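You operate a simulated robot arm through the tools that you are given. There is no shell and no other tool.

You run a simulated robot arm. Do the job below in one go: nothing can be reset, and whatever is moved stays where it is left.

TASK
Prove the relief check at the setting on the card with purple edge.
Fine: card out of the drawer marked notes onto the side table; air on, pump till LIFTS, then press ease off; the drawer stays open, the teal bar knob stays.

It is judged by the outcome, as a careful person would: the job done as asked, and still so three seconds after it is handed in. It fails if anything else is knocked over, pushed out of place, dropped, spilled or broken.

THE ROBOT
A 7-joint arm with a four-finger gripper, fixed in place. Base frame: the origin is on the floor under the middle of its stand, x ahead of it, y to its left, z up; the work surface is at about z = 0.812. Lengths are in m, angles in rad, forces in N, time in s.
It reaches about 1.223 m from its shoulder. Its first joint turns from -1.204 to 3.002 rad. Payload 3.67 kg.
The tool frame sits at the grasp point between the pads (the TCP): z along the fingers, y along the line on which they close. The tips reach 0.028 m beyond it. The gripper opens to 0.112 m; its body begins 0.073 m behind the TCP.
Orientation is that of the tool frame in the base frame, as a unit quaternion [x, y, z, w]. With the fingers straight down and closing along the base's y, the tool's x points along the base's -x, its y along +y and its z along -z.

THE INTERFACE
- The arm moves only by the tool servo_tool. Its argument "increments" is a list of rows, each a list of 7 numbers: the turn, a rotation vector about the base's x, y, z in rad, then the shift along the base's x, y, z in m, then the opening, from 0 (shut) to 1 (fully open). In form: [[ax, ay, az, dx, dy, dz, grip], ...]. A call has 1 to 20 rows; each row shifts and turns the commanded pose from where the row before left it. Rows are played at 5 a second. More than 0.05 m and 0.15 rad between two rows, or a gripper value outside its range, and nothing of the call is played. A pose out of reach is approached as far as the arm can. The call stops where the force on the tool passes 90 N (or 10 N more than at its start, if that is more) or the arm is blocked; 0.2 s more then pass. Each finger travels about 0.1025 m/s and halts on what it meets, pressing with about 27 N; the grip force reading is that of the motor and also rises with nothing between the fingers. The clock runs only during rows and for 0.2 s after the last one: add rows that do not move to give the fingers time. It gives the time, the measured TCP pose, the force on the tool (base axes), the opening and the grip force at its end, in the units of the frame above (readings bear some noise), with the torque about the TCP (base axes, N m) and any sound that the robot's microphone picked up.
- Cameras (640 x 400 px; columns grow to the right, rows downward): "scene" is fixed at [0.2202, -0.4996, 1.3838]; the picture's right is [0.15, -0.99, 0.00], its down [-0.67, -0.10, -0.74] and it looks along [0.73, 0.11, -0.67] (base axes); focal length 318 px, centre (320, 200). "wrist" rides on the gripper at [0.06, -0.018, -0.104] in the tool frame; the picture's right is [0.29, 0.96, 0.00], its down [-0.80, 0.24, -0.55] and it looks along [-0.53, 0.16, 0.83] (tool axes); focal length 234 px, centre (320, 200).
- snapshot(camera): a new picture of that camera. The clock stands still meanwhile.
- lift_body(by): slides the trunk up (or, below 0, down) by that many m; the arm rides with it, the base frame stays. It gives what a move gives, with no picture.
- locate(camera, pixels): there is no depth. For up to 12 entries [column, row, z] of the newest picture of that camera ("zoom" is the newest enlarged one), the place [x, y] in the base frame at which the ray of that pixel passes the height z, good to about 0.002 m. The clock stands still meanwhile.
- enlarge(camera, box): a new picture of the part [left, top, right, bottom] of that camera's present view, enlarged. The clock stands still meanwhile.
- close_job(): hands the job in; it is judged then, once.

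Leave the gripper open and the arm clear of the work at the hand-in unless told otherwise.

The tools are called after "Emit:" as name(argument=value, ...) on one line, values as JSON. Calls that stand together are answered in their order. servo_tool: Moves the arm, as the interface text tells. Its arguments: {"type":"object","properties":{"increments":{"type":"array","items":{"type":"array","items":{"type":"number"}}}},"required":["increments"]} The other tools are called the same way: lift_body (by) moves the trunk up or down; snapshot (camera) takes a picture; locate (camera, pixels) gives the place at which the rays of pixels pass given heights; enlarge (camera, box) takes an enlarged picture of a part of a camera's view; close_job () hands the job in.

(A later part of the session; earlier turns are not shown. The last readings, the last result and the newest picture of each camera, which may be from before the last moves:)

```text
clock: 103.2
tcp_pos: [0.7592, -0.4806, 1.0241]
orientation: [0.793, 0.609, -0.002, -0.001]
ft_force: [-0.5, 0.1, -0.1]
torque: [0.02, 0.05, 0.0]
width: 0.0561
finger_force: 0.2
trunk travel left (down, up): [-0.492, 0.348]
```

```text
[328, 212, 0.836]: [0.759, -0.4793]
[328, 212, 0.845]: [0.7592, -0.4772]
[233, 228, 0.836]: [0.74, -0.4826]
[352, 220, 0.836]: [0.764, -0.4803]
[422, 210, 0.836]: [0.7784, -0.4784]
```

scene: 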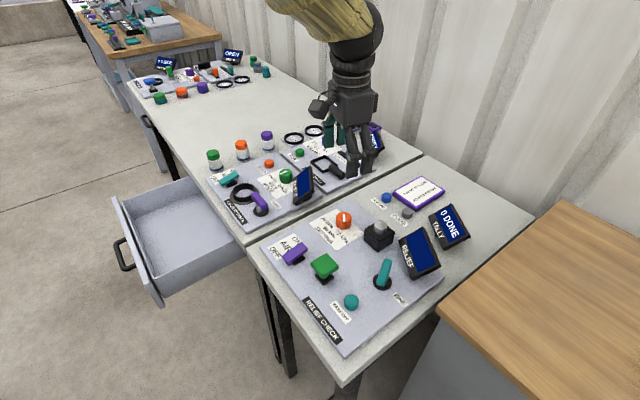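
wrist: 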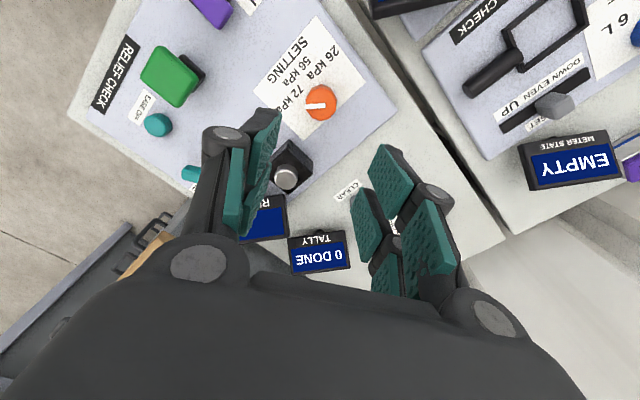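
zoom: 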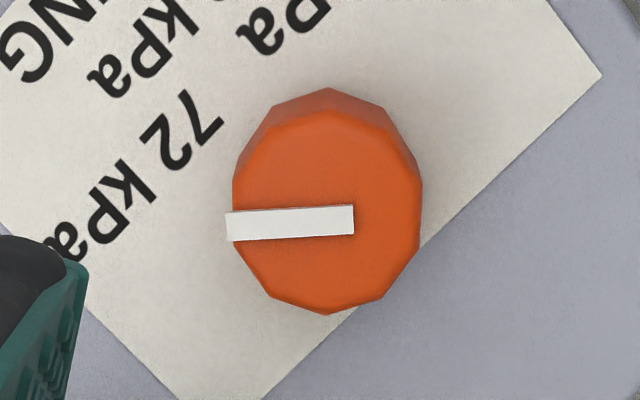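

Centre confirmed at (0.759,−0.479). I turn back +45° and descend onto the dial with the fingers at 0.056 m.

Emit:
servo_tool(increments=[[0, 0, 0.131, 0, 0.0002, 0, 0.5], [0, 0, 0.131, 0, 0.0002, 0, 0.5], [0, 0, 0.131, 0, 0.0002, 0, 0.5], [0, 0, 0.131, 0, 0.0002, 0, 0.5], [0, 0, 0.131, 0, 0.0002, 0, 0.5], [0, 0, 0.131, 0, 0.0002, 0, 0.5], [0, 0, 0, 0, 0, -0.04, 0.5], [0, 0, 0, 0, 0, -0.04, 0.5], [0, 0, 0, 0, 0, -0.03, 0.5]])

Emit:
snapshot(camera="wrist")

Emit:
enlarge(camera="scene", box=[280, 140, 460, 270])

```text
clock: 105.2
tcp_pos: [0.7616, -0.4794, 0.9143]
orientation: [0.499, 0.867, -0.002, 0.0]
ft_force: [1.0, -0.7, -0.8]
torque: [-0.01, 0.03, 0.01]
width: 0.0561
finger_force: 0.0
trunk travel left (down, up): [-0.492, 0.348]
```

```text
taken
```

wrist: 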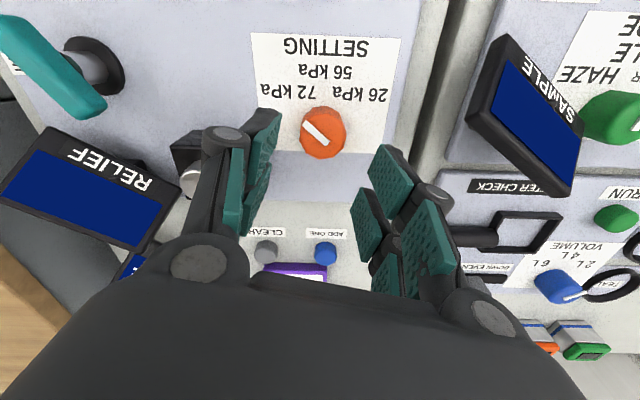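

```text
3.08 times, centred on (370, 205) of scene
```

zoom: 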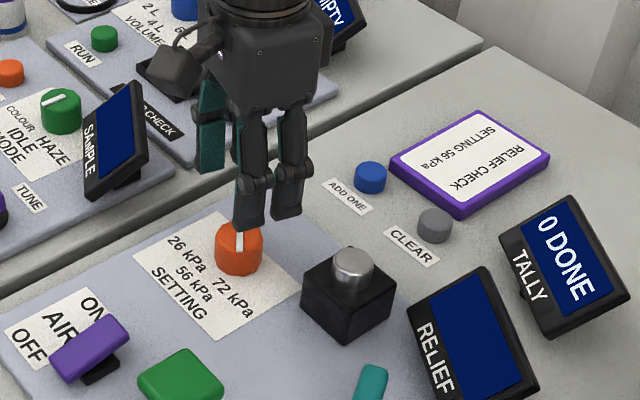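

Good alignment. I lower further, correcting x by −2 mm.

Emit:
servo_tool(increments=[[0, 0, 0, -0.001, 0, -0.03, 0.5], [0, 0, 0, -0.001, 0, -0.024, 0.5]])

Emit:
snapshot(camera="wrist")

Emit:
enlarge(camera="scene", box=[300, 160, 420, 260])

```text
clock: 105.8
tcp_pos: [0.7582, -0.4788, 0.8603]
orientation: [0.498, 0.867, -0.001, 0.001]
ft_force: [-0.5, 0.1, 0.4]
torque: [-0.03, 0.02, -0.01]
width: 0.0557
finger_force: 0.1
trunk travel left (down, up): [-0.492, 0.348]
```

```text
taken
```

wrist: 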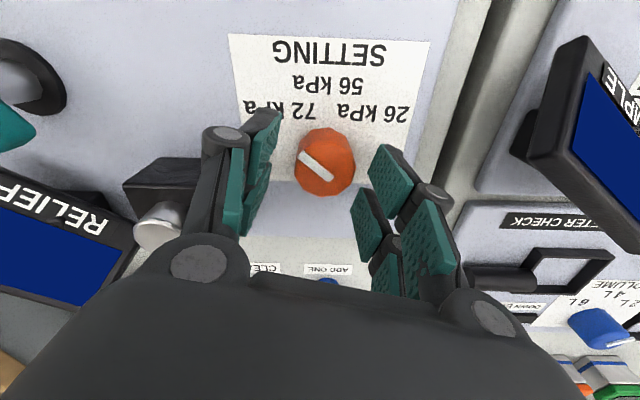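

```text
4.00 times, centred on (360, 210) of scene
```

zoom: 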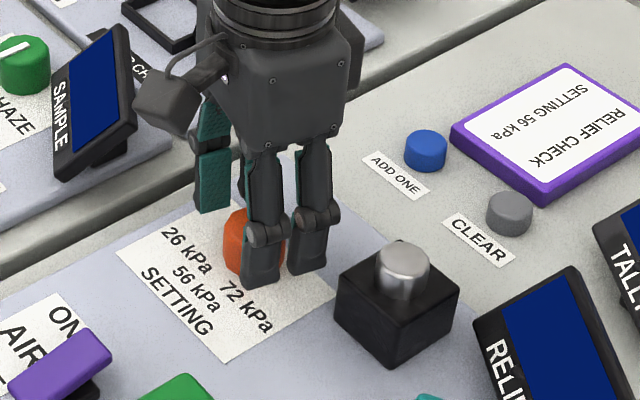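

The dial is between the pads. Lower another 12 mm, then grip.

Emit:
servo_tool(increments=[[0, 0, 0, 0, 0, -0.007, 0.5], [0, 0, 0, 0, 0, -0.005, 0.5]])

Emit:
servo_tool(increments=[[0, 0, 0, 0, 0, 0, 0.4], [0, 0, 0, 0, 0, 0, 0.2], [0, 0, 0, 0, 0, 0, 0.2], [0, 0, 0, 0, 0, 0, 0.2]])

Emit:
snapshot(camera="wrist")

```text
clock: 106.4
tcp_pos: [0.7577, -0.4794, 0.8487]
orientation: [0.499, 0.867, -0.001, 0.0]
ft_force: [-0.3, 0.5, -0.1]
torque: [0.0, -0.03, 0.03]
width: 0.0558
finger_force: 0.0
trunk travel left (down, up): [-0.492, 0.348]
```

```text
clock: 107.4
tcp_pos: [0.7596, -0.4772, 0.8485]
orientation: [0.498, 0.867, -0.001, 0.002]
ft_force: [20.1, 9.3, 3.7]
torque: [0.5, -0.93, 0.02]
width: 0.0355
finger_force: 44.9
trunk travel left (down, up): [-0.492, 0.348]
```

```text
taken
```

wrist: 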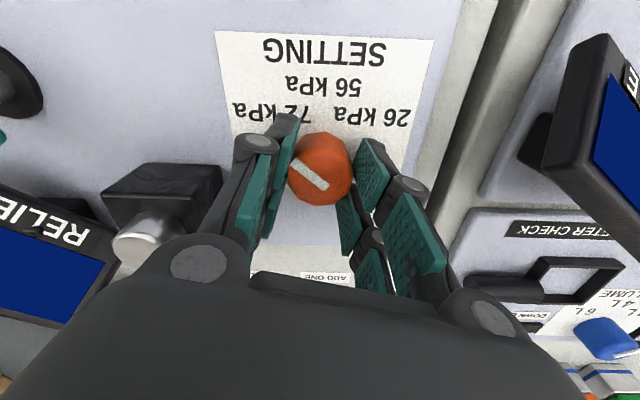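

Gripped (width 0.0355). I turn 45° clockwise (−z) in small rows.

Emit:
servo_tool(increments=[[0, 0, -0.05, 0.0008, 0.0004, 0, 0.2], [0, 0, -0.105, 0, 0, 0, 0.2], [0, 0, -0.105, 0, 0, 0, 0.2], [0, 0, -0.105, 0, 0, 0, 0.2]])

Emit:
snapshot(camera="wrist")

```text
clock: 108.4
tcp_pos: [0.7589, -0.4781, 0.8496]
orientation: [0.648, 0.761, -0.002, 0.001]
ft_force: [28.1, 12.4, 8.8]
torque: [0.12, -0.55, 0.0]
width: 0.0351
finger_force: 44.5
trunk travel left (down, up): [-0.492, 0.348]
```

```text
taken
```

wrist: 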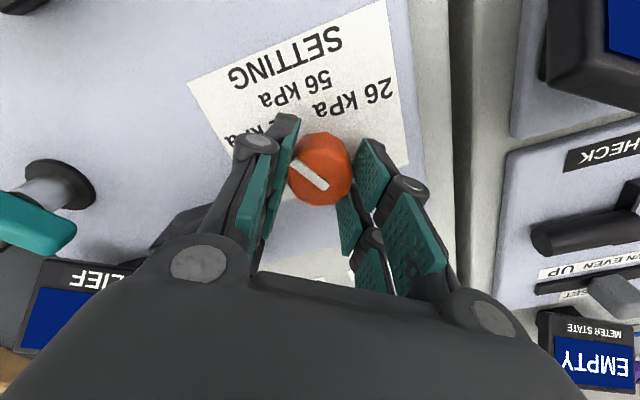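

The dial turns with the gripper (21° so far). I continue another 25°.

Emit:
servo_tool(increments=[[0, 0, -0.105, 0, 0, 0, 0.2], [0, 0, -0.105, 0, 0, 0, 0.2], [0, 0, -0.105, 0, 0, 0, 0.2], [0, 0, -0.115, 0, 0, 0, 0.2]])

Emit:
snapshot(camera="wrist")

Emit:
enlarge(camera="wrist", box=[220, 60, 420, 220])

```text
clock: 109.4
tcp_pos: [0.7602, -0.4768, 0.8491]
orientation: [0.795, 0.606, -0.002, 0.0]
ft_force: [36.4, 12.9, 13.3]
torque: [0.21, -0.75, -0.04]
width: 0.0351
finger_force: 45.3
trunk travel left (down, up): [-0.492, 0.348]
```

```text
taken
```

wrist: 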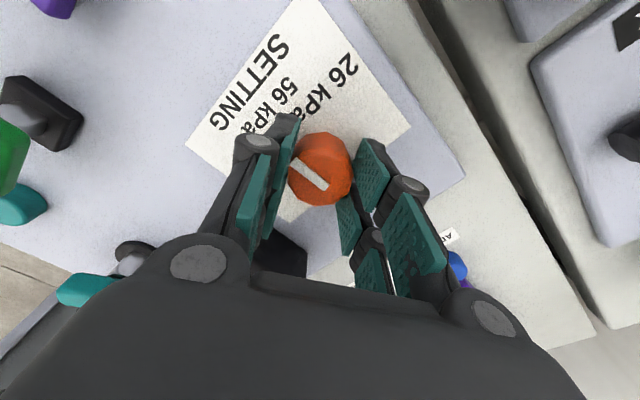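

```text
2.50 times, centred on (320, 140) of wrist
```

zoom: 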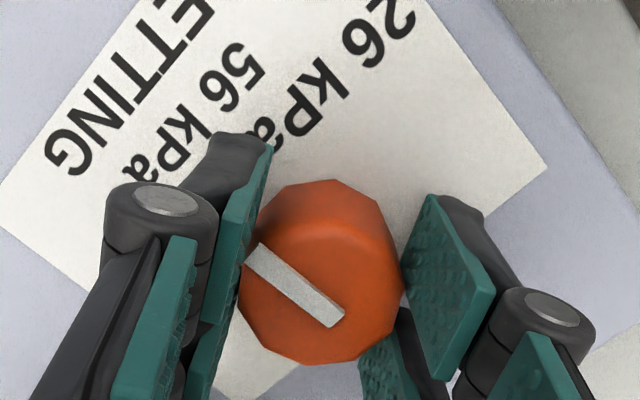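

I measure the pointer's direction now.

Emit:
locate(camera="zoom", pixels=[[338, 315, 0.838], [256, 256, 0.838], [322, 275, 0.838], [195, 115, 0.812], [160, 130, 0.812], [232, 75, 0.812], [140, 175, 0.812]])

```text
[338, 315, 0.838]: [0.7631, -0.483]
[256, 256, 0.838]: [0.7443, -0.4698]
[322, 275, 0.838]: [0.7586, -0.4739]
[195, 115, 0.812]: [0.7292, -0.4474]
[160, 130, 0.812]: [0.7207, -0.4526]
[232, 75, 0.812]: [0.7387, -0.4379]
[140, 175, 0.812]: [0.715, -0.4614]
```

The pointer reads about 143°, while 56 kPa lies at ≈134°. I turn about 8° more.

Emit:
servo_tool(increments=[[0, 0, -0.075, 0, 0, 0, 0.2], [0, 0, -0.075, 0, 0, 0, 0.2], [0, 0, 0, 0, 0, 0, 0.2]])

Emit:
enlarge(camera="wrist", box=[220, 60, 420, 220])

```text
clock: 110.2
tcp_pos: [0.7602, -0.4778, 0.85]
orientation: [0.839, 0.545, -0.002, 0.0]
ft_force: [37.8, 12.5, 12.6]
torque: [0.32, -1.06, 0.03]
width: 0.0353
finger_force: 44.8
trunk travel left (down, up): [-0.492, 0.348]
```

```text
2.50 times, centred on (320, 140) of wrist
```

zoom: 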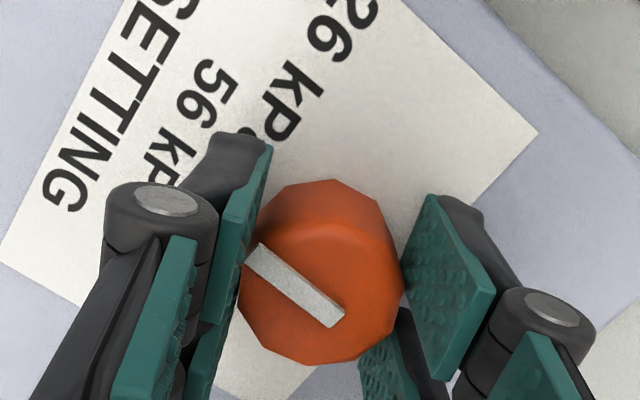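

Now I locate the pointer ends again.

Emit:
locate(camera="zoom", pixels=[[338, 315, 0.838], [256, 256, 0.838], [322, 275, 0.838]])

```text
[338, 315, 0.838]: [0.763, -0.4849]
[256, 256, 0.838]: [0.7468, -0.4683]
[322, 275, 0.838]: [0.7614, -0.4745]
```

The pointer is at ≈134°, on 56 kPa. I release and lift to check.

Emit:
servo_tool(increments=[[0, 0, 0, 0, 0, 0, 0.4], [0, 0, 0, 0, 0, 0, 0.5], [0, 0, 0, 0, 0, 0.02, 0.5], [0, 0, 0, 0, 0, 0.04, 0.5], [0, 0, 0, 0, 0, 0.04, 0.5], [0, 0, 0, 0, 0, 0.04, 0.5]])

Emit:
enlarge(camera="wrist", box=[250, 40, 390, 150])

Emit:
snapshot(camera="scene")

```text
clock: 111.6
tcp_pos: [0.7564, -0.4791, 0.9904]
orientation: [0.839, 0.545, -0.002, -0.001]
ft_force: [-1.1, -0.3, 0.1]
torque: [-0.03, -0.04, 0.01]
width: 0.0559
finger_force: 0.0
trunk travel left (down, up): [-0.492, 0.348]
```

```text
3.64 times, centred on (320, 95) of wrist
```

zoom: 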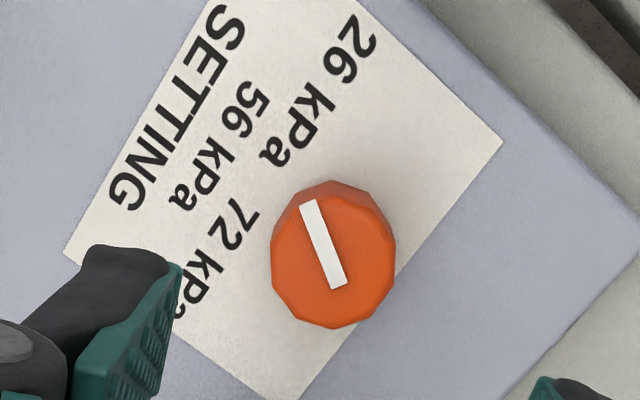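

```text
taken
```

scene: 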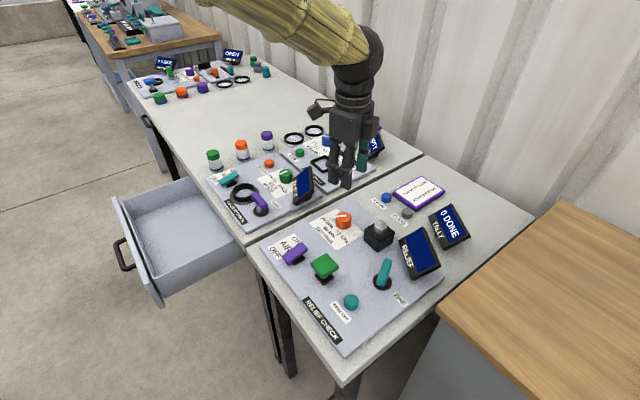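

The pointer now looks between 56 and 26. I measure it.

Emit:
locate(camera="zoom", pixels=[[338, 287, 0.838], [309, 204, 0.838], [333, 262, 0.838], [215, 145, 0.812], [315, 92, 0.812], [215, 255, 0.812]])

Emit:
enlarge(camera="scene", box=[300, 195, 380, 255])

```text
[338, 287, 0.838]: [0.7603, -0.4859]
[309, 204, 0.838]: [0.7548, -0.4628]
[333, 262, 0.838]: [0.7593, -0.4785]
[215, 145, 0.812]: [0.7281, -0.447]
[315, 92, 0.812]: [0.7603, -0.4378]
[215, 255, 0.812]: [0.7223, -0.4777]
```

```text
6.67 times, centred on (340, 225) of scene
```

zoom: 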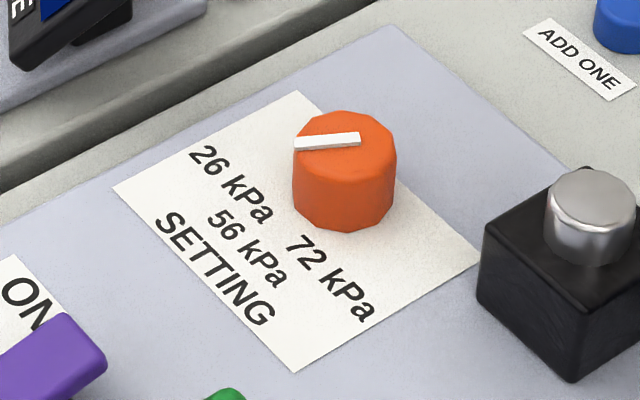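

Emit:
locate(camera="zoom", pixels=[[360, 139, 0.838], [295, 143, 0.838], [345, 150, 0.838], [232, 185, 0.812], [248, 247, 0.812], [330, 280, 0.812]])

```text
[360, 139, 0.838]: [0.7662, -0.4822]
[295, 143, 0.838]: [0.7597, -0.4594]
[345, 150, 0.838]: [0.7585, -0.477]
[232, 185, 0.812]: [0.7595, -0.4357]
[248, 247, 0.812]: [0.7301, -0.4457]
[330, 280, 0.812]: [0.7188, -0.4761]
```

The dial turned on by itself while the fingers opened (side load of 38 N). It now points to ≈105°, so it must go back +28°. From the two gripped readings the true axis is (0.760,−0.478). I take a couple of rest readings to place the TCP accurately.

Emit:
servo_tool(increments=[[0, 0, 0, 0, 0, 0, 0.5]])

Emit:
servo_tool(increments=[[0, 0, 0, 0, 0, 0, 0.5]])

Emit:
servo_tool(increments=[[0, 0, 0, 0, 0, 0, 0.5]])

```text
clock: 112.0
tcp_pos: [0.7575, -0.4796, 0.9886]
orientation: [0.838, 0.545, -0.001, -0.001]
ft_force: [-0.1, 1.0, 0.7]
torque: [-0.02, -0.04, -0.03]
width: 0.0561
finger_force: 0.0
trunk travel left (down, up): [-0.492, 0.348]
```

```text
clock: 112.4
tcp_pos: [0.7563, -0.4778, 0.9888]
orientation: [0.839, 0.544, -0.002, -0.001]
ft_force: [0.6, -0.9, -0.7]
torque: [-0.01, -0.01, -0.01]
width: 0.0562
finger_force: 0.1
trunk travel left (down, up): [-0.492, 0.348]
```

```text
clock: 112.8
tcp_pos: [0.758, -0.4799, 0.9884]
orientation: [0.839, 0.544, -0.002, -0.002]
ft_force: [0.5, 0.2, -0.2]
torque: [0.03, -0.01, 0.04]
width: 0.0562
finger_force: 0.1
trunk travel left (down, up): [-0.492, 0.348]
```

Average TCP is (0.757,−0.479); I correct by (+3,+1) mm, descend, and close.

Emit:
servo_tool(increments=[[0, 0, 0, 0.003, 0.001, -0.04, 0.5], [0, 0, 0, 0, 0, -0.04, 0.5], [0, 0, 0, 0, 0, -0.04, 0.5], [0, 0, 0, 0, 0, -0.019, 0.5], [0, 0, 0, 0, 0, 0, 0.4], [0, 0, 0, 0, 0, 0, 0.25], [0, 0, 0, 0, 0, 0, 0.25], [0, 0, 0, 0, 0, 0, 0.25]])

Emit:
snapshot(camera="wrist")

```text
clock: 114.6
tcp_pos: [0.7606, -0.4756, 0.8493]
orientation: [0.838, 0.545, -0.002, -0.002]
ft_force: [-11.8, 5.6, -2.9]
torque: [0.3, 0.17, -0.03]
width: 0.0356
finger_force: 44.6
trunk travel left (down, up): [-0.492, 0.348]
```

```text
taken
```

wrist: 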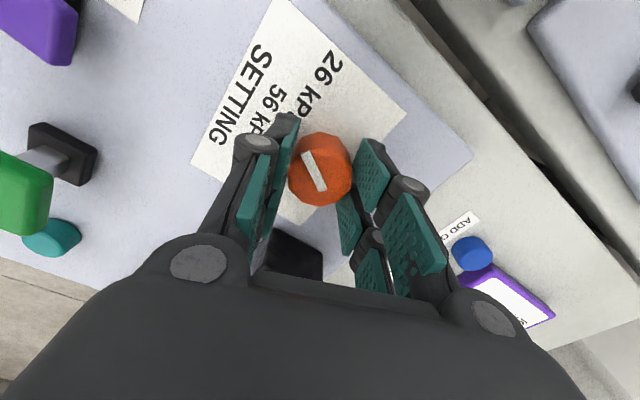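

Side load is now small (13 N). I nudge 0.6 mm and turn +28° (counter-clockwise).

Emit:
servo_tool(increments=[[0, 0, 0, -0.0006, 0.0003, 0, 0.25], [0, 0, 0.1, 0, 0, 0, 0.25], [0, 0, 0.1, 0, 0, 0, 0.25], [0, 0, 0.1, 0, 0, 0, 0.25], [0, 0, 0.1, 0, 0, 0, 0.25], [0, 0, 0.09, 0, 0, 0, 0.25]])

Emit:
enlarge(camera="wrist", box=[220, 60, 420, 220])

```text
clock: 116.0
tcp_pos: [0.7603, -0.4769, 0.8491]
orientation: [0.68, 0.733, -0.002, 0.0]
ft_force: [-11.8, 13.5, -12.0]
torque: [1.04, 0.12, -0.02]
width: 0.0353
finger_force: 44.9
trunk travel left (down, up): [-0.492, 0.348]
```

```text
2.50 times, centred on (320, 140) of wrist
```

zoom: 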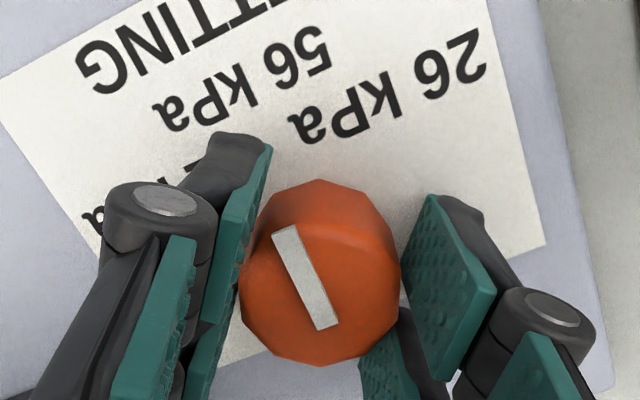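

The mark now visually points at "56 kPa". I measure.

Emit:
locate(camera="zoom", pixels=[[326, 324, 0.838], [286, 232, 0.838], [245, 85, 0.812], [320, 275, 0.838]])

```text
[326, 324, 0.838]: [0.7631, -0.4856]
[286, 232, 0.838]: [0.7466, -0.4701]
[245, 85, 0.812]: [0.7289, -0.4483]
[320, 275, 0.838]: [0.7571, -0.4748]
```

Pointer is at ≈137°, i.e. on 56 kPa. This time I first relieve the side load before opening slowly.

Emit:
servo_tool(increments=[[0, 0, 0, -0.0006, 0.0006, -0.0005, 0.25]])

Emit:
servo_tool(increments=[[0, 0, 0, 0, 0, 0, 0.28], [0, 0, 0, 0, 0, 0, 0.3]])

```text
clock: 116.4
tcp_pos: [0.7601, -0.4774, 0.8477]
orientation: [0.681, 0.732, -0.002, 0.0]
ft_force: [-8.4, 12.5, -10.3]
torque: [1.2, 0.34, 0.01]
width: 0.0356
finger_force: 44.7
trunk travel left (down, up): [-0.492, 0.348]
```

```text
clock: 117.0
tcp_pos: [0.7596, -0.4776, 0.8495]
orientation: [0.681, 0.732, -0.002, -0.001]
ft_force: [-7.5, 9.3, -10.4]
torque: [0.44, 0.13, 0.03]
width: 0.0356
finger_force: 44.9
trunk travel left (down, up): [-0.492, 0.348]
```

Emit:
servo_tool(increments=[[0, 0, 0, -0.0006, 0.0012, -0.001, 0.3]])

Emit:
servo_tool(increments=[[0, 0, 0, 0, 0, 0, 0.335], [0, 0, 0, 0, 0, 0, 0.345], [0, 0, 0, 0, 0, 0, 0.36]])

Emit:
enlarge(camera="wrist", box=[220, 60, 420, 220])

```text
clock: 117.4
tcp_pos: [0.7592, -0.4766, 0.8498]
orientation: [0.681, 0.732, -0.001, 0.001]
ft_force: [-1.0, 0.3, -1.1]
torque: [0.85, 0.45, 0.0]
width: 0.0356
finger_force: 45.0
trunk travel left (down, up): [-0.492, 0.348]
```

```text
clock: 118.2
tcp_pos: [0.7595, -0.476, 0.8486]
orientation: [0.682, 0.731, -0.002, 0.0]
ft_force: [0.2, -0.8, 0.0]
torque: [0.01, -0.03, 0.03]
width: 0.04
finger_force: 0.1
trunk travel left (down, up): [-0.492, 0.348]
```

```text
2.50 times, centred on (320, 140) of wrist
```

zoom: 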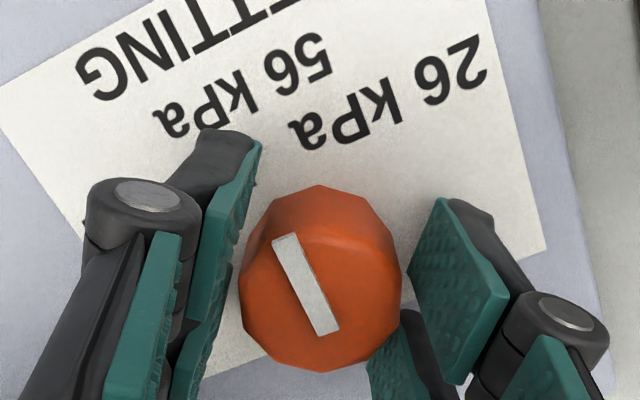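

The fingers are free and the pointer stayed. I open a little more and lift to check.

Emit:
servo_tool(increments=[[0, 0, 0, 0, 0, 0, 0.45], [0, 0, 0, 0, 0, 0, 0.5], [0, 0, 0, 0, 0, 0.03, 0.5], [0, 0, 0, 0, 0, 0.04, 0.5], [0, 0, 0, 0, 0, 0.04, 0.5], [0, 0, 0, 0, 0, 0.03, 0.5]])

Emit:
enlarge(camera="wrist", box=[250, 40, 390, 150])

Emit:
enlarge(camera="scene", box=[300, 195, 380, 255])

```text
clock: 119.6
tcp_pos: [0.7584, -0.4757, 0.9883]
orientation: [0.681, 0.733, -0.001, 0.0]
ft_force: [-0.3, 0.1, 0.0]
torque: [-0.05, 0.03, 0.0]
width: 0.0561
finger_force: 0.1
trunk travel left (down, up): [-0.492, 0.348]
```

```text
3.64 times, centred on (320, 95) of wrist
```

zoom: 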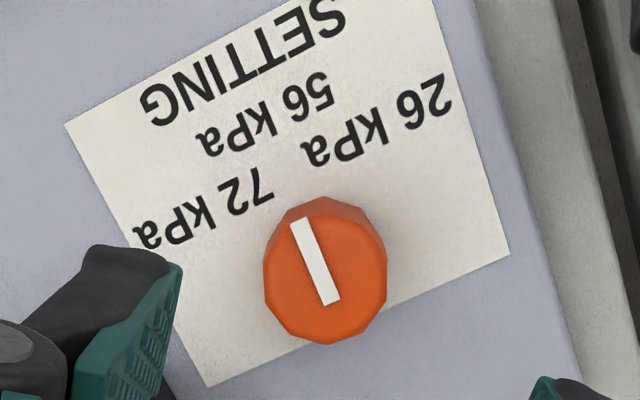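

```text
6.67 times, centred on (340, 225) of scene
```

zoom: 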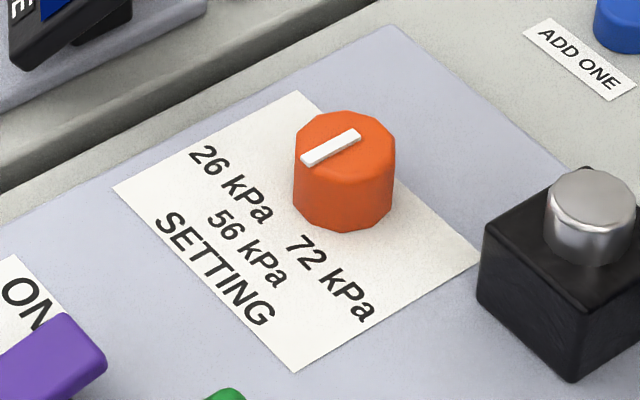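

Emit:
locate(camera="zoom", pixels=[[357, 135, 0.838], [304, 161, 0.838], [345, 150, 0.838]])

Emit:
locate(camera="wrist", pixels=[[323.3, 122.9, 0.838], [314.8, 100.9, 0.838], [321.6, 115.6, 0.838], [307.1, 80.1, 0.812]])

```text
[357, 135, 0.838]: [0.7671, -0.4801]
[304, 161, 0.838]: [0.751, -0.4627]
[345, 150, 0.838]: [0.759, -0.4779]
```

```text
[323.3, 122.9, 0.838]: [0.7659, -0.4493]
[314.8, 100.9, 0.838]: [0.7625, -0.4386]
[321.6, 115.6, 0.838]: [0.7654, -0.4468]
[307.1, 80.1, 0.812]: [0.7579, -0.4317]
```

The pointer is at ≈133°, squarely on 56 kPa (label direction ≈133°). Next, the AIR switch. I move above it for a close look.

Emit:
servo_tool(increments=[[0, 0, 0.07, -0.022, 0.015, 0.005, 0.5], [0, 0, 0.07, -0.022, 0.015, 0.005, 0.5], [0, 0, 0.07, -0.022, 0.015, 0.005, 0.5], [0, 0, 0.07, -0.022, 0.015, 0.005, 0.5], [0, 0, 0.07, -0.022, 0.015, 0.005, 0.5], [0, 0, 0.07, -0.022, 0.015, 0.005, 0.5]])

Emit:
snapshot(camera="wrist")

Emit:
enlarge(camera="wrist", box=[230, 20, 420, 180])

Emit:
enlarge(camera="scene", box=[260, 225, 350, 295])

```text
clock: 121.0
tcp_pos: [0.6277, -0.3864, 1.0185]
orientation: [0.513, 0.858, -0.001, 0.001]
ft_force: [-1.1, 0.7, -0.2]
torque: [-0.01, 0.01, 0.03]
width: 0.0557
finger_force: 0.0
trunk travel left (down, up): [-0.492, 0.348]
```

```text
taken
```

wrist: 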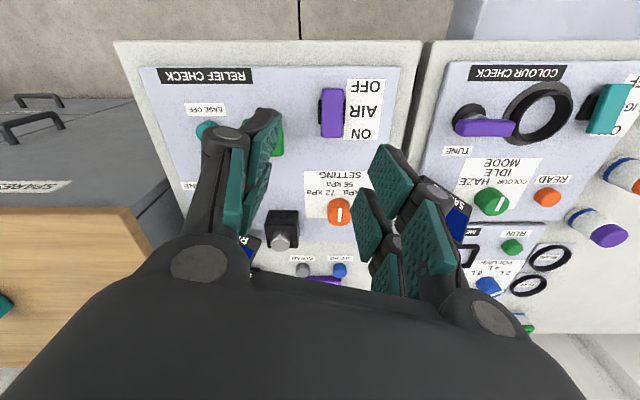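

```text
2.50 times, centred on (325, 100) of wrist
```

zoom: 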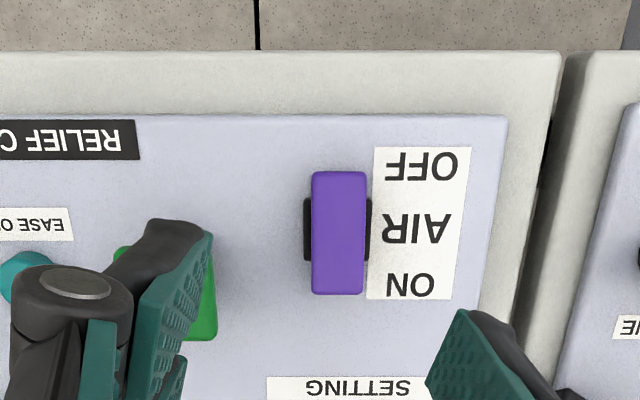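

```text
5.71 times, centred on (305, 260) of scene
```

zoom: 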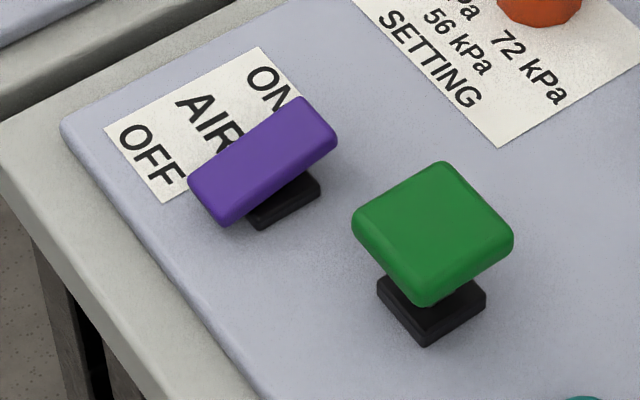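

It's a rocker: a purple paddle with OFF at the front end and ON at the back end. I triangulate which end stands higher.

Emit:
locate(camera="wrist", pixels=[[332.6, 89.2, 0.83], [332.6, 89.2, 0.85], [332.6, 89.2, 0.87], [332.2, 137.6, 0.83], [332.2, 137.6, 0.85], [332.2, 137.6, 0.87], [332.4, 112, 0.85]])

Emit:
locate(camera="scene", pixels=[[285.2, 260.9, 0.83], [285.2, 260.9, 0.85], [285.2, 260.9, 0.87], [305, 245.6, 0.83], [305, 245.6, 0.85], [305, 245.6, 0.87]])

```text
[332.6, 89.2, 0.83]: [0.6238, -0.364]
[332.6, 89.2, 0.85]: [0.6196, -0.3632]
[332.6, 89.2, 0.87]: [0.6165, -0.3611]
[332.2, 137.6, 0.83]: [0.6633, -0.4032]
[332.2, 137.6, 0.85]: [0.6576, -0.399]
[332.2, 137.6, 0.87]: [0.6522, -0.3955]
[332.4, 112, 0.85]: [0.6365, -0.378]
```

```text
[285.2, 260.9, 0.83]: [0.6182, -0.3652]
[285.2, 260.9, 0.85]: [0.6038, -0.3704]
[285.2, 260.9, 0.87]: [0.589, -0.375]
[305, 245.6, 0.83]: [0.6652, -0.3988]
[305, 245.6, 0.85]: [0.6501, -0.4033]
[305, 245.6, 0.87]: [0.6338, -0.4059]
```

The ON end is the higher one (≈0.836 vs 0.82), so the switch is OFF and its back end must be pressed. I close the fingers and go above the ON end, heading −45°, so that one finger pair comes down on it.

Emit:
servo_tool(increments=[[0, 0, 0.073, 0.0115, -0.0066, -0.02, 0.2], [0, 0, 0.073, 0.0115, -0.0066, -0.03, 0], [0, 0, 0.073, 0.0115, -0.0066, -0.03, 0], [0, 0, 0.073, 0.011, -0.0065, -0.03, 0], [0, 0, 0, 0, 0, 0, 0]])

Emit:
snapshot(camera="wrist")

Emit:
enlarge(camera="scene", box=[250, 180, 400, 300])

```text
clock: 122.2
tcp_pos: [0.6716, -0.4124, 0.9097]
orientation: [0.384, 0.923, -0.001, 0.001]
ft_force: [-0.5, -0.3, -0.3]
torque: [-0.01, 0.03, 0.02]
width: 0.0
finger_force: 27.3
trunk travel left (down, up): [-0.492, 0.348]
```

```text
taken
```

wrist: 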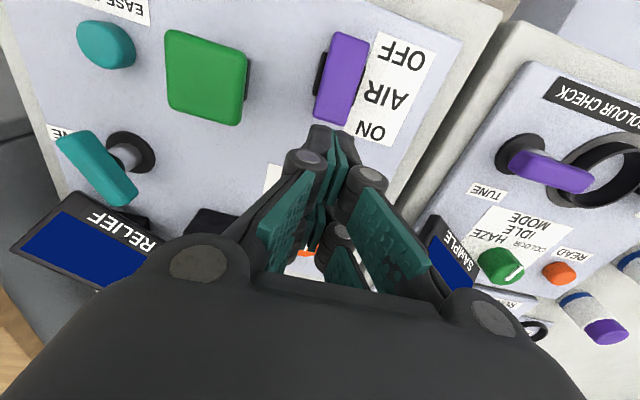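

```text
3.33 times, centred on (325, 240) of scene
```

zoom: 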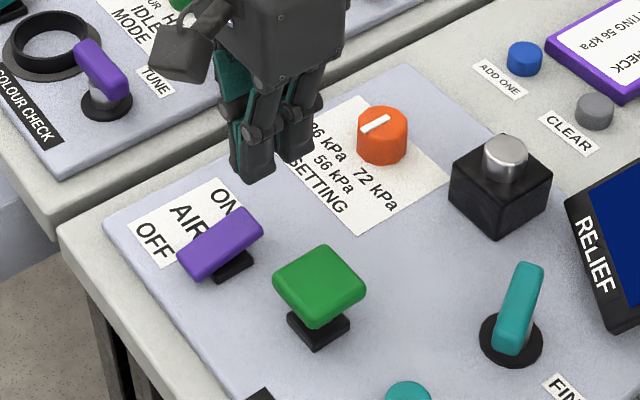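

Aligned over the ON end. I descend to just above, then press in small steps.

Emit:
servo_tool(increments=[[0, 0, 0, 0, 0, -0.02, 0], [0, 0, 0, 0, 0, -0.018, 0]])

Emit:
enlarge(camera="scene", box=[260, 205, 360, 285])

Emit:
snapshot(camera="wrist")

```text
clock: 122.8
tcp_pos: [0.6735, -0.4135, 0.8696]
orientation: [0.383, 0.924, -0.002, 0.0]
ft_force: [1.5, 0.6, -0.7]
torque: [0.01, 0.01, -0.02]
width: 0.0002
finger_force: 27.1
trunk travel left (down, up): [-0.492, 0.348]
```

```text
5.00 times, centred on (310, 245) of scene
```

zoom: 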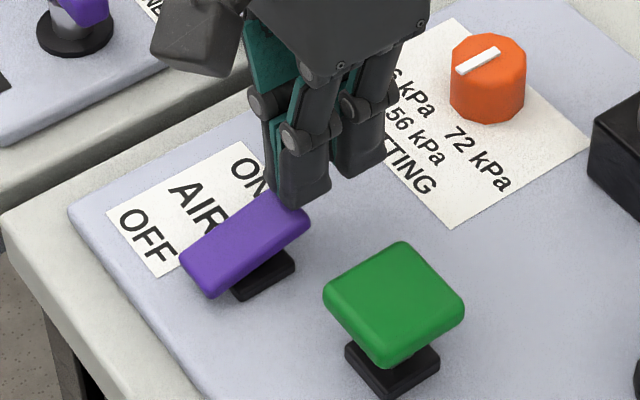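

```text
taken
```

wrist: 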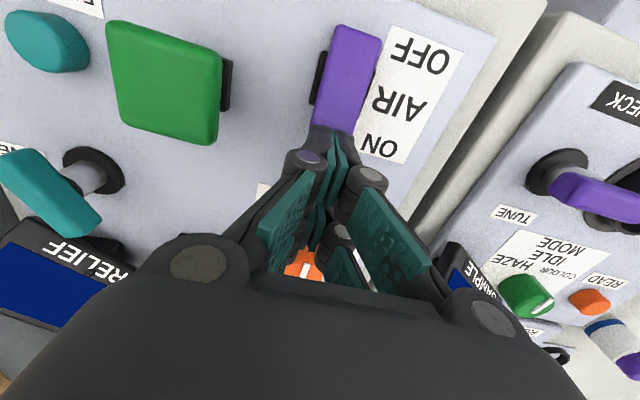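

The tip is right at the end of the paddle; I shift 6 mm toward the front so it sits on the paddle, then press.

Emit:
servo_tool(increments=[[0, 0, 0, -0.0045, 0.0045, 0, 0]])

Emit:
servo_tool(increments=[[0, 0, 0, 0, 0, -0.006, 0]])

Emit:
servo_tool(increments=[[0, 0, 0, 0, 0, -0.005, 0]])

```text
clock: 123.2
tcp_pos: [0.6687, -0.4074, 0.8699]
orientation: [0.384, 0.923, -0.002, 0.001]
ft_force: [-1.2, -0.5, -0.2]
torque: [-0.02, -0.01, 0.0]
width: 0.0
finger_force: 27.2
trunk travel left (down, up): [-0.492, 0.348]
```

```text
clock: 123.6
tcp_pos: [0.6683, -0.4082, 0.8639]
orientation: [0.383, 0.924, -0.001, 0.001]
ft_force: [0.0, -0.5, -0.2]
torque: [0.02, 0.0, 0.02]
width: 0.0004
finger_force: 27.1
trunk travel left (down, up): [-0.492, 0.348]
```

```text
clock: 124.0
tcp_pos: [0.6688, -0.4074, 0.8589]
orientation: [0.383, 0.924, -0.002, 0.0]
ft_force: [0.0, 0.6, 0.0]
torque: [0.03, -0.03, 0.01]
width: 0.0
finger_force: 27.4
trunk travel left (down, up): [-0.492, 0.348]
heard: click
```

A click was heard. I check the rocker and the display.

Emit:
enlarge(camera="scene", box=[250, 200, 480, 330])

Emit:
enlarge(camera="scene", box=[260, 205, 360, 285])

```text
2.78 times, centred on (365, 265) of scene
```

zoom: 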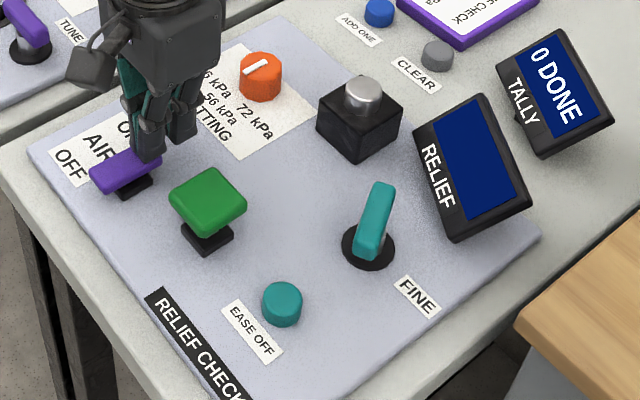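

```text
5.00 times, centred on (310, 245) of scene
```

zoom: 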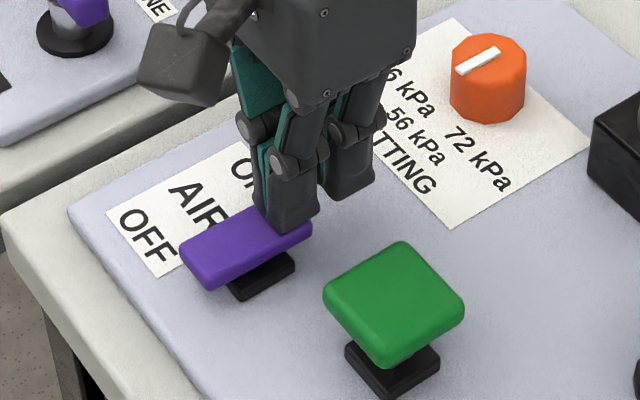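

The paddle seems to have tipped to ON. I lift off and look again.

Emit:
servo_tool(increments=[[0, 0, 0, 0, 0, 0.02, 0], [0, 0, 0, 0, 0, 0.04, 0], [0, 0, 0, 0, 0, 0.04, 0]])

Emit:
enlarge(camera="scene", box=[260, 205, 360, 285])

Emit:
snapshot(camera="scene")

Emit:
snapshot(camera="wrist")

```text
clock: 124.8
tcp_pos: [0.6669, -0.4089, 0.9615]
orientation: [0.384, 0.923, -0.001, 0.0]
ft_force: [-0.7, 0.8, -0.5]
torque: [-0.03, 0.01, 0.02]
width: 0.0001
finger_force: 27.1
trunk travel left (down, up): [-0.492, 0.348]
```

```text
5.00 times, centred on (310, 245) of scene
```

zoom: 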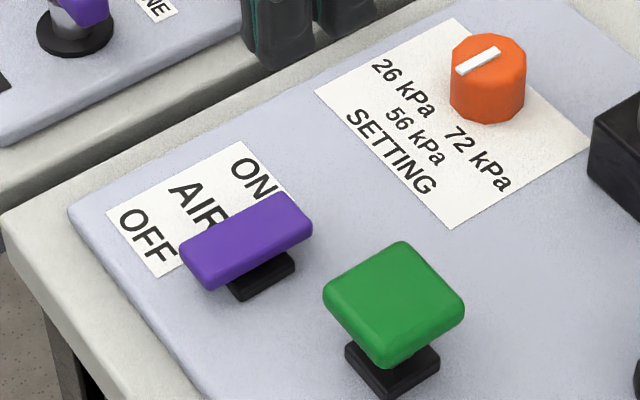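

```text
taken
```

scene: 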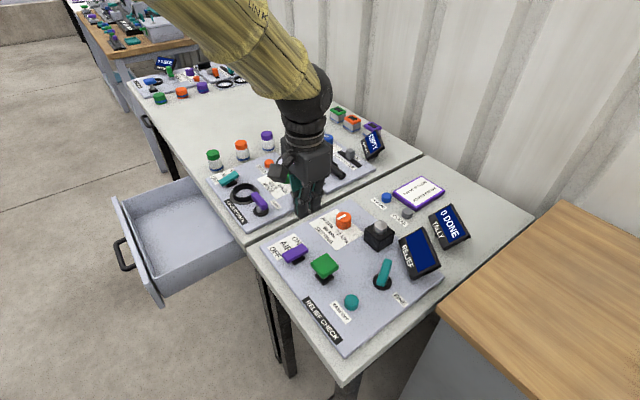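

```text
taken
```

wrist: 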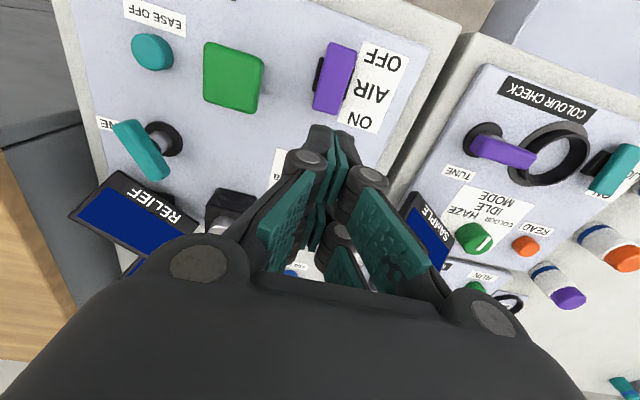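

The OFF end rose and the ON end dropped: AIR is on. Next the pump (green plate). I locate its top.

Emit:
locate(camera="wrist", pixels=[[232, 78, 0.83], [232, 78, 0.85], [232, 78, 0.87], [152, 52, 0.83], [152, 52, 0.85]])

Emit:
locate(camera="scene", pixels=[[324.8, 264.4, 0.83], [324.8, 264.4, 0.85], [324.8, 264.4, 0.87], [351.5, 299, 0.83], [351.5, 299, 0.85]])

Emit:
enlarge(camera="wrist", box=[100, 0, 300, 180])

Emit:
enlarge(camera="scene", box=[300, 240, 400, 330])

```text
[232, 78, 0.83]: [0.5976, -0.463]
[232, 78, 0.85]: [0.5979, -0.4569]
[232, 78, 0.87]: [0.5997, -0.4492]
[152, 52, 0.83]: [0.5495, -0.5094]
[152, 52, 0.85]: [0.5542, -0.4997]
```

```text
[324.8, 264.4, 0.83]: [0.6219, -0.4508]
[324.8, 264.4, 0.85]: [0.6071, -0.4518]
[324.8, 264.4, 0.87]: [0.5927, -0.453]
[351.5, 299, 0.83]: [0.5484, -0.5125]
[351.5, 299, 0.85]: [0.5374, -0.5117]
```

```text
2.22 times, centred on (200, 90) of wrist
```

zoom: 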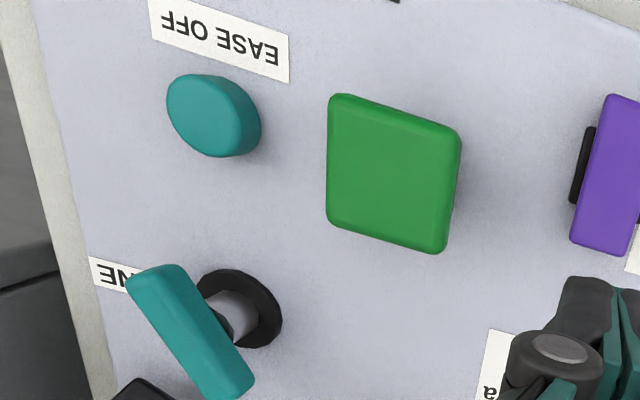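

```text
4.44 times, centred on (350, 285) of scene
```

zoom: 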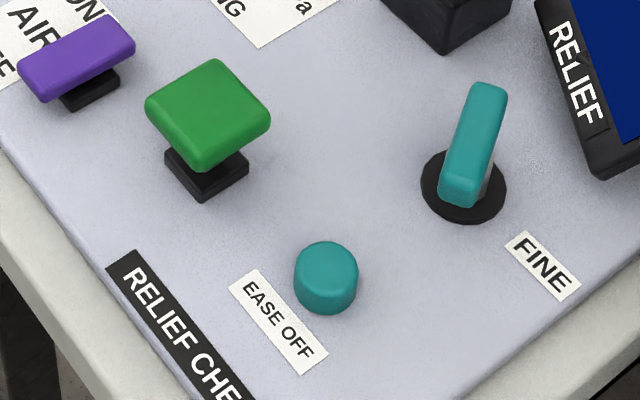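

The pump plate's top is at (0.5995,−0.4527), z≈0.861; the EASE OFF button at (0.549,−0.511), z≈0.83. I move over the pump plate with closed fingers.

Emit:
servo_tool(increments=[[0, 0, 0, -0.0225, -0.0146, 0, 0], [0, 0, 0, -0.0225, -0.0146, -0.015, 0], [0, 0, 0, -0.0224, -0.0146, -0.025, 0], [0, 0, 0, 0, 0, -0.02, 0]])

Emit:
enlarge(camera="scene", box=[260, 205, 480, 325])

```text
clock: 125.8
tcp_pos: [0.6015, -0.4521, 0.8974]
orientation: [0.384, 0.923, -0.002, 0.001]
ft_force: [0.9, 0.2, 0.2]
torque: [-0.01, 0.02, -0.03]
width: 0.0
finger_force: 26.9
trunk travel left (down, up): [-0.492, 0.348]
```

```text
2.91 times, centred on (370, 265) of scene
```

zoom: 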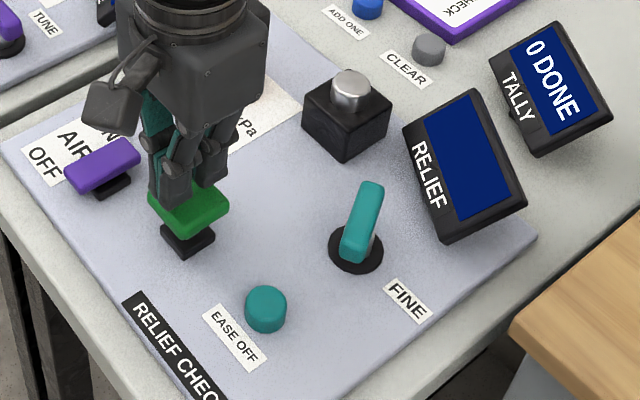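

Over the plate. I press down in small steps, noting the force and sound.

Emit:
servo_tool(increments=[[0, 0, 0, 0, 0, -0.008, 0]])

Emit:
servo_tool(increments=[[0, 0, 0, 0, 0, -0.006, 0]])

Emit:
servo_tool(increments=[[0, 0, 0, 0, 0, -0.006, 0]])

Emit:
enlarge(camera="scene", box=[260, 205, 480, 325])

```text
clock: 126.2
tcp_pos: [0.6011, -0.4511, 0.8918]
orientation: [0.383, 0.924, -0.002, 0.001]
ft_force: [-0.1, -0.4, 0.1]
torque: [0.02, 0.02, 0.02]
width: 0.0001
finger_force: 26.6
trunk travel left (down, up): [-0.492, 0.348]
```

```text
clock: 126.6
tcp_pos: [0.6013, -0.4515, 0.8845]
orientation: [0.383, 0.924, -0.001, 0.001]
ft_force: [-0.1, -0.3, 0.7]
torque: [0.02, 0.04, -0.03]
width: 0.006
finger_force: 35.8
trunk travel left (down, up): [-0.492, 0.348]
```

```text
clock: 127.0
tcp_pos: [0.6014, -0.4522, 0.8788]
orientation: [0.383, 0.924, 0.0, 0.001]
ft_force: [-0.5, -0.8, 1.4]
torque: [0.05, -0.01, 0.01]
width: 0.0062
finger_force: 35.3
trunk travel left (down, up): [-0.492, 0.348]
```

```text
2.91 times, centred on (370, 265) of scene
```

zoom: 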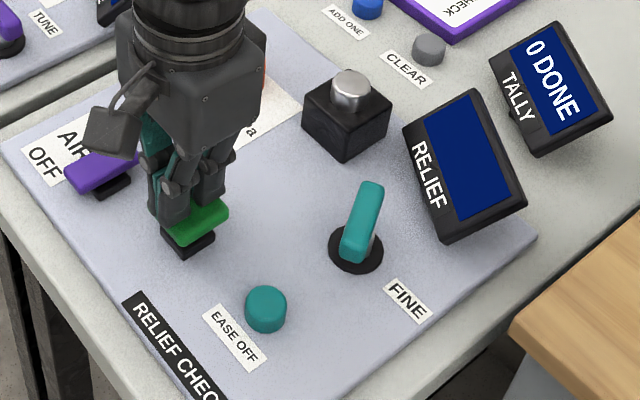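

The plate moves under light force. I continue pressing to the end of the stroke.

Emit:
servo_tool(increments=[[0, 0, 0, 0, 0, -0.006, 0]])

Emit:
servo_tool(increments=[[0, 0, 0, 0, 0, -0.005, 0]])

Emit:
enlarge(camera="scene", box=[260, 205, 480, 325])

Emit:
snapshot(camera="wrist")

```text
clock: 127.4
tcp_pos: [0.6006, -0.4506, 0.8735]
orientation: [0.384, 0.923, -0.002, 0.0]
ft_force: [0.4, -0.4, 2.6]
torque: [-0.03, 0.0, 0.0]
width: 0.0059
finger_force: 35.5
trunk travel left (down, up): [-0.492, 0.348]
```

```text
clock: 127.8
tcp_pos: [0.6015, -0.4512, 0.8674]
orientation: [0.384, 0.923, -0.001, 0.001]
ft_force: [1.4, 1.0, 3.2]
torque: [0.05, -0.02, -0.03]
width: 0.0061
finger_force: 36.1
trunk travel left (down, up): [-0.492, 0.348]
```

```text
2.91 times, centred on (370, 265) of scene
```

zoom: 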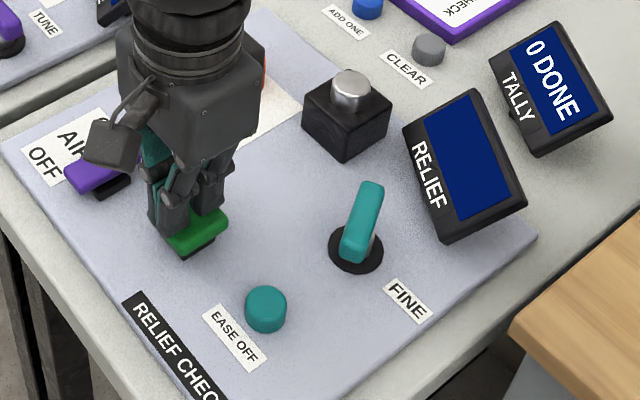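

```text
taken
```

wrist: 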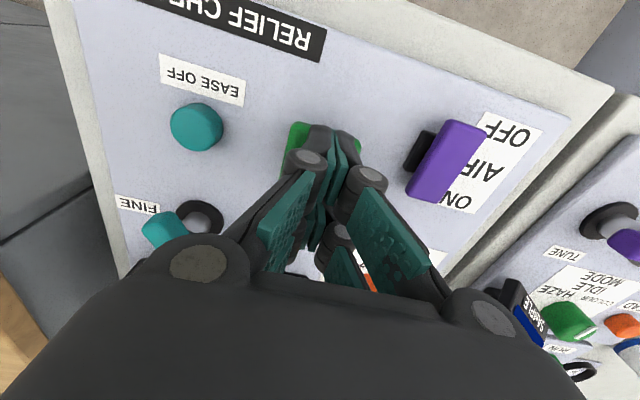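

Spring force rises gently. I go on to the bottom.

Emit:
servo_tool(increments=[[0, 0, 0, 0, 0, -0.005, 0]])

Emit:
servo_tool(increments=[[0, 0, 0, 0, 0, -0.004, 0]])

Emit:
enlarge(camera="scene", box=[260, 205, 480, 325])

```text
clock: 128.2
tcp_pos: [0.6013, -0.4514, 0.8642]
orientation: [0.383, 0.924, -0.002, 0.002]
ft_force: [-0.4, 0.5, 11.6]
torque: [0.17, 0.11, 0.04]
width: 0.0062
finger_force: 36.0
trunk travel left (down, up): [-0.492, 0.348]
```

```text
clock: 128.6
tcp_pos: [0.6, -0.4506, 0.8632]
orientation: [0.383, 0.924, -0.001, 0.004]
ft_force: [-0.9, -2.1, 38.4]
torque: [0.27, 0.28, 0.0]
width: 0.0057
finger_force: 35.6
trunk travel left (down, up): [-0.492, 0.348]
```

```text
2.91 times, centred on (370, 265) of scene
```

zoom: 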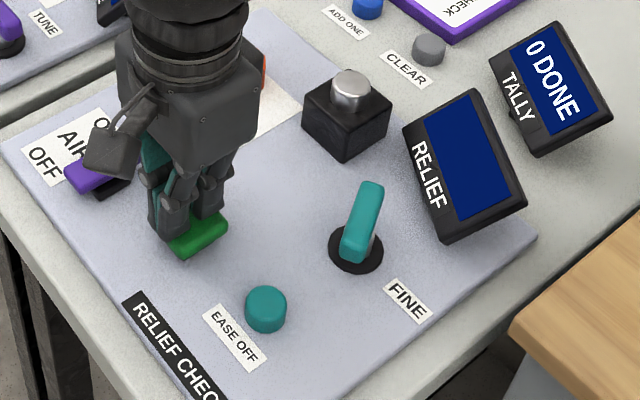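

Bottom of the stroke reached (38 N). I release the plate and look at the display.

Emit:
servo_tool(increments=[[0, 0, 0, 0, 0, 0.012, 0], [0, 0, 0, 0, 0, 0.02, 0], [0, 0, 0, 0, 0, 0, 0]])

Emit:
enlarge(camera="scene", box=[260, 205, 480, 325])

```text
clock: 129.4
tcp_pos: [0.5999, -0.4522, 0.8911]
orientation: [0.383, 0.924, -0.001, 0.0]
ft_force: [0.0, -0.9, 0.3]
torque: [0.01, -0.02, -0.06]
width: 0.0002
finger_force: 35.8
trunk travel left (down, up): [-0.492, 0.348]
```

```text
2.91 times, centred on (370, 265) of scene
```

zoom: 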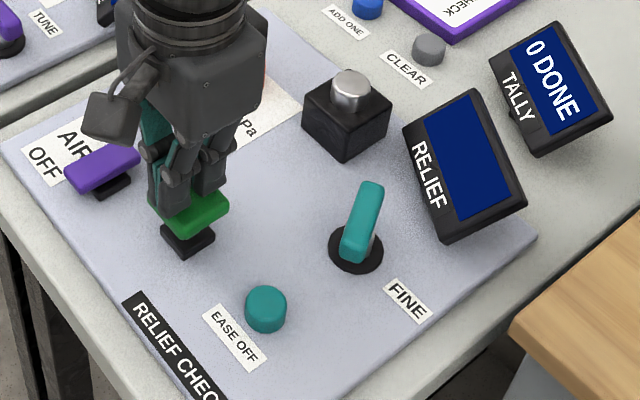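

The plate came back up, display still blank. I do another full stroke and check again.

Emit:
servo_tool(increments=[[0, 0, 0, 0, 0, -0.014, 0], [0, 0, 0, 0, 0, -0.0135, 0], [0, 0, 0, 0, 0, 0, 0], [0, 0, 0, 0, 0, 0.0135, 0], [0, 0, 0, 0, 0, 0.014, 0], [0, 0, 0, 0, 0, 0, 0]])

Emit:
enlarge(camera="scene", box=[260, 205, 480, 325])

```text
clock: 130.8
tcp_pos: [0.6011, -0.452, 0.8923]
orientation: [0.384, 0.923, -0.001, 0.0]
ft_force: [0.3, 0.4, 0.5]
torque: [0.02, -0.03, -0.02]
width: 0.0
finger_force: 35.2
trunk travel left (down, up): [-0.492, 0.348]
```

```text
2.91 times, centred on (370, 265) of scene
```

zoom: 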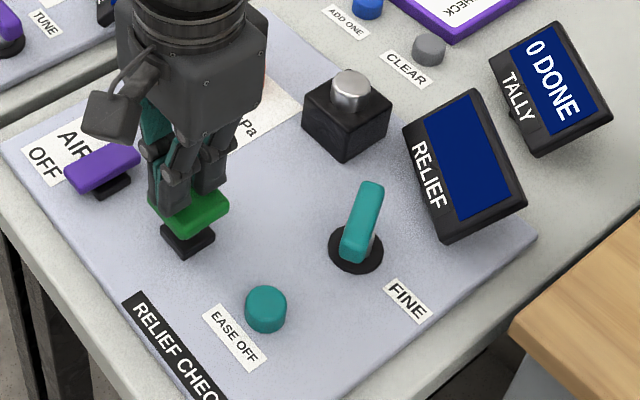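

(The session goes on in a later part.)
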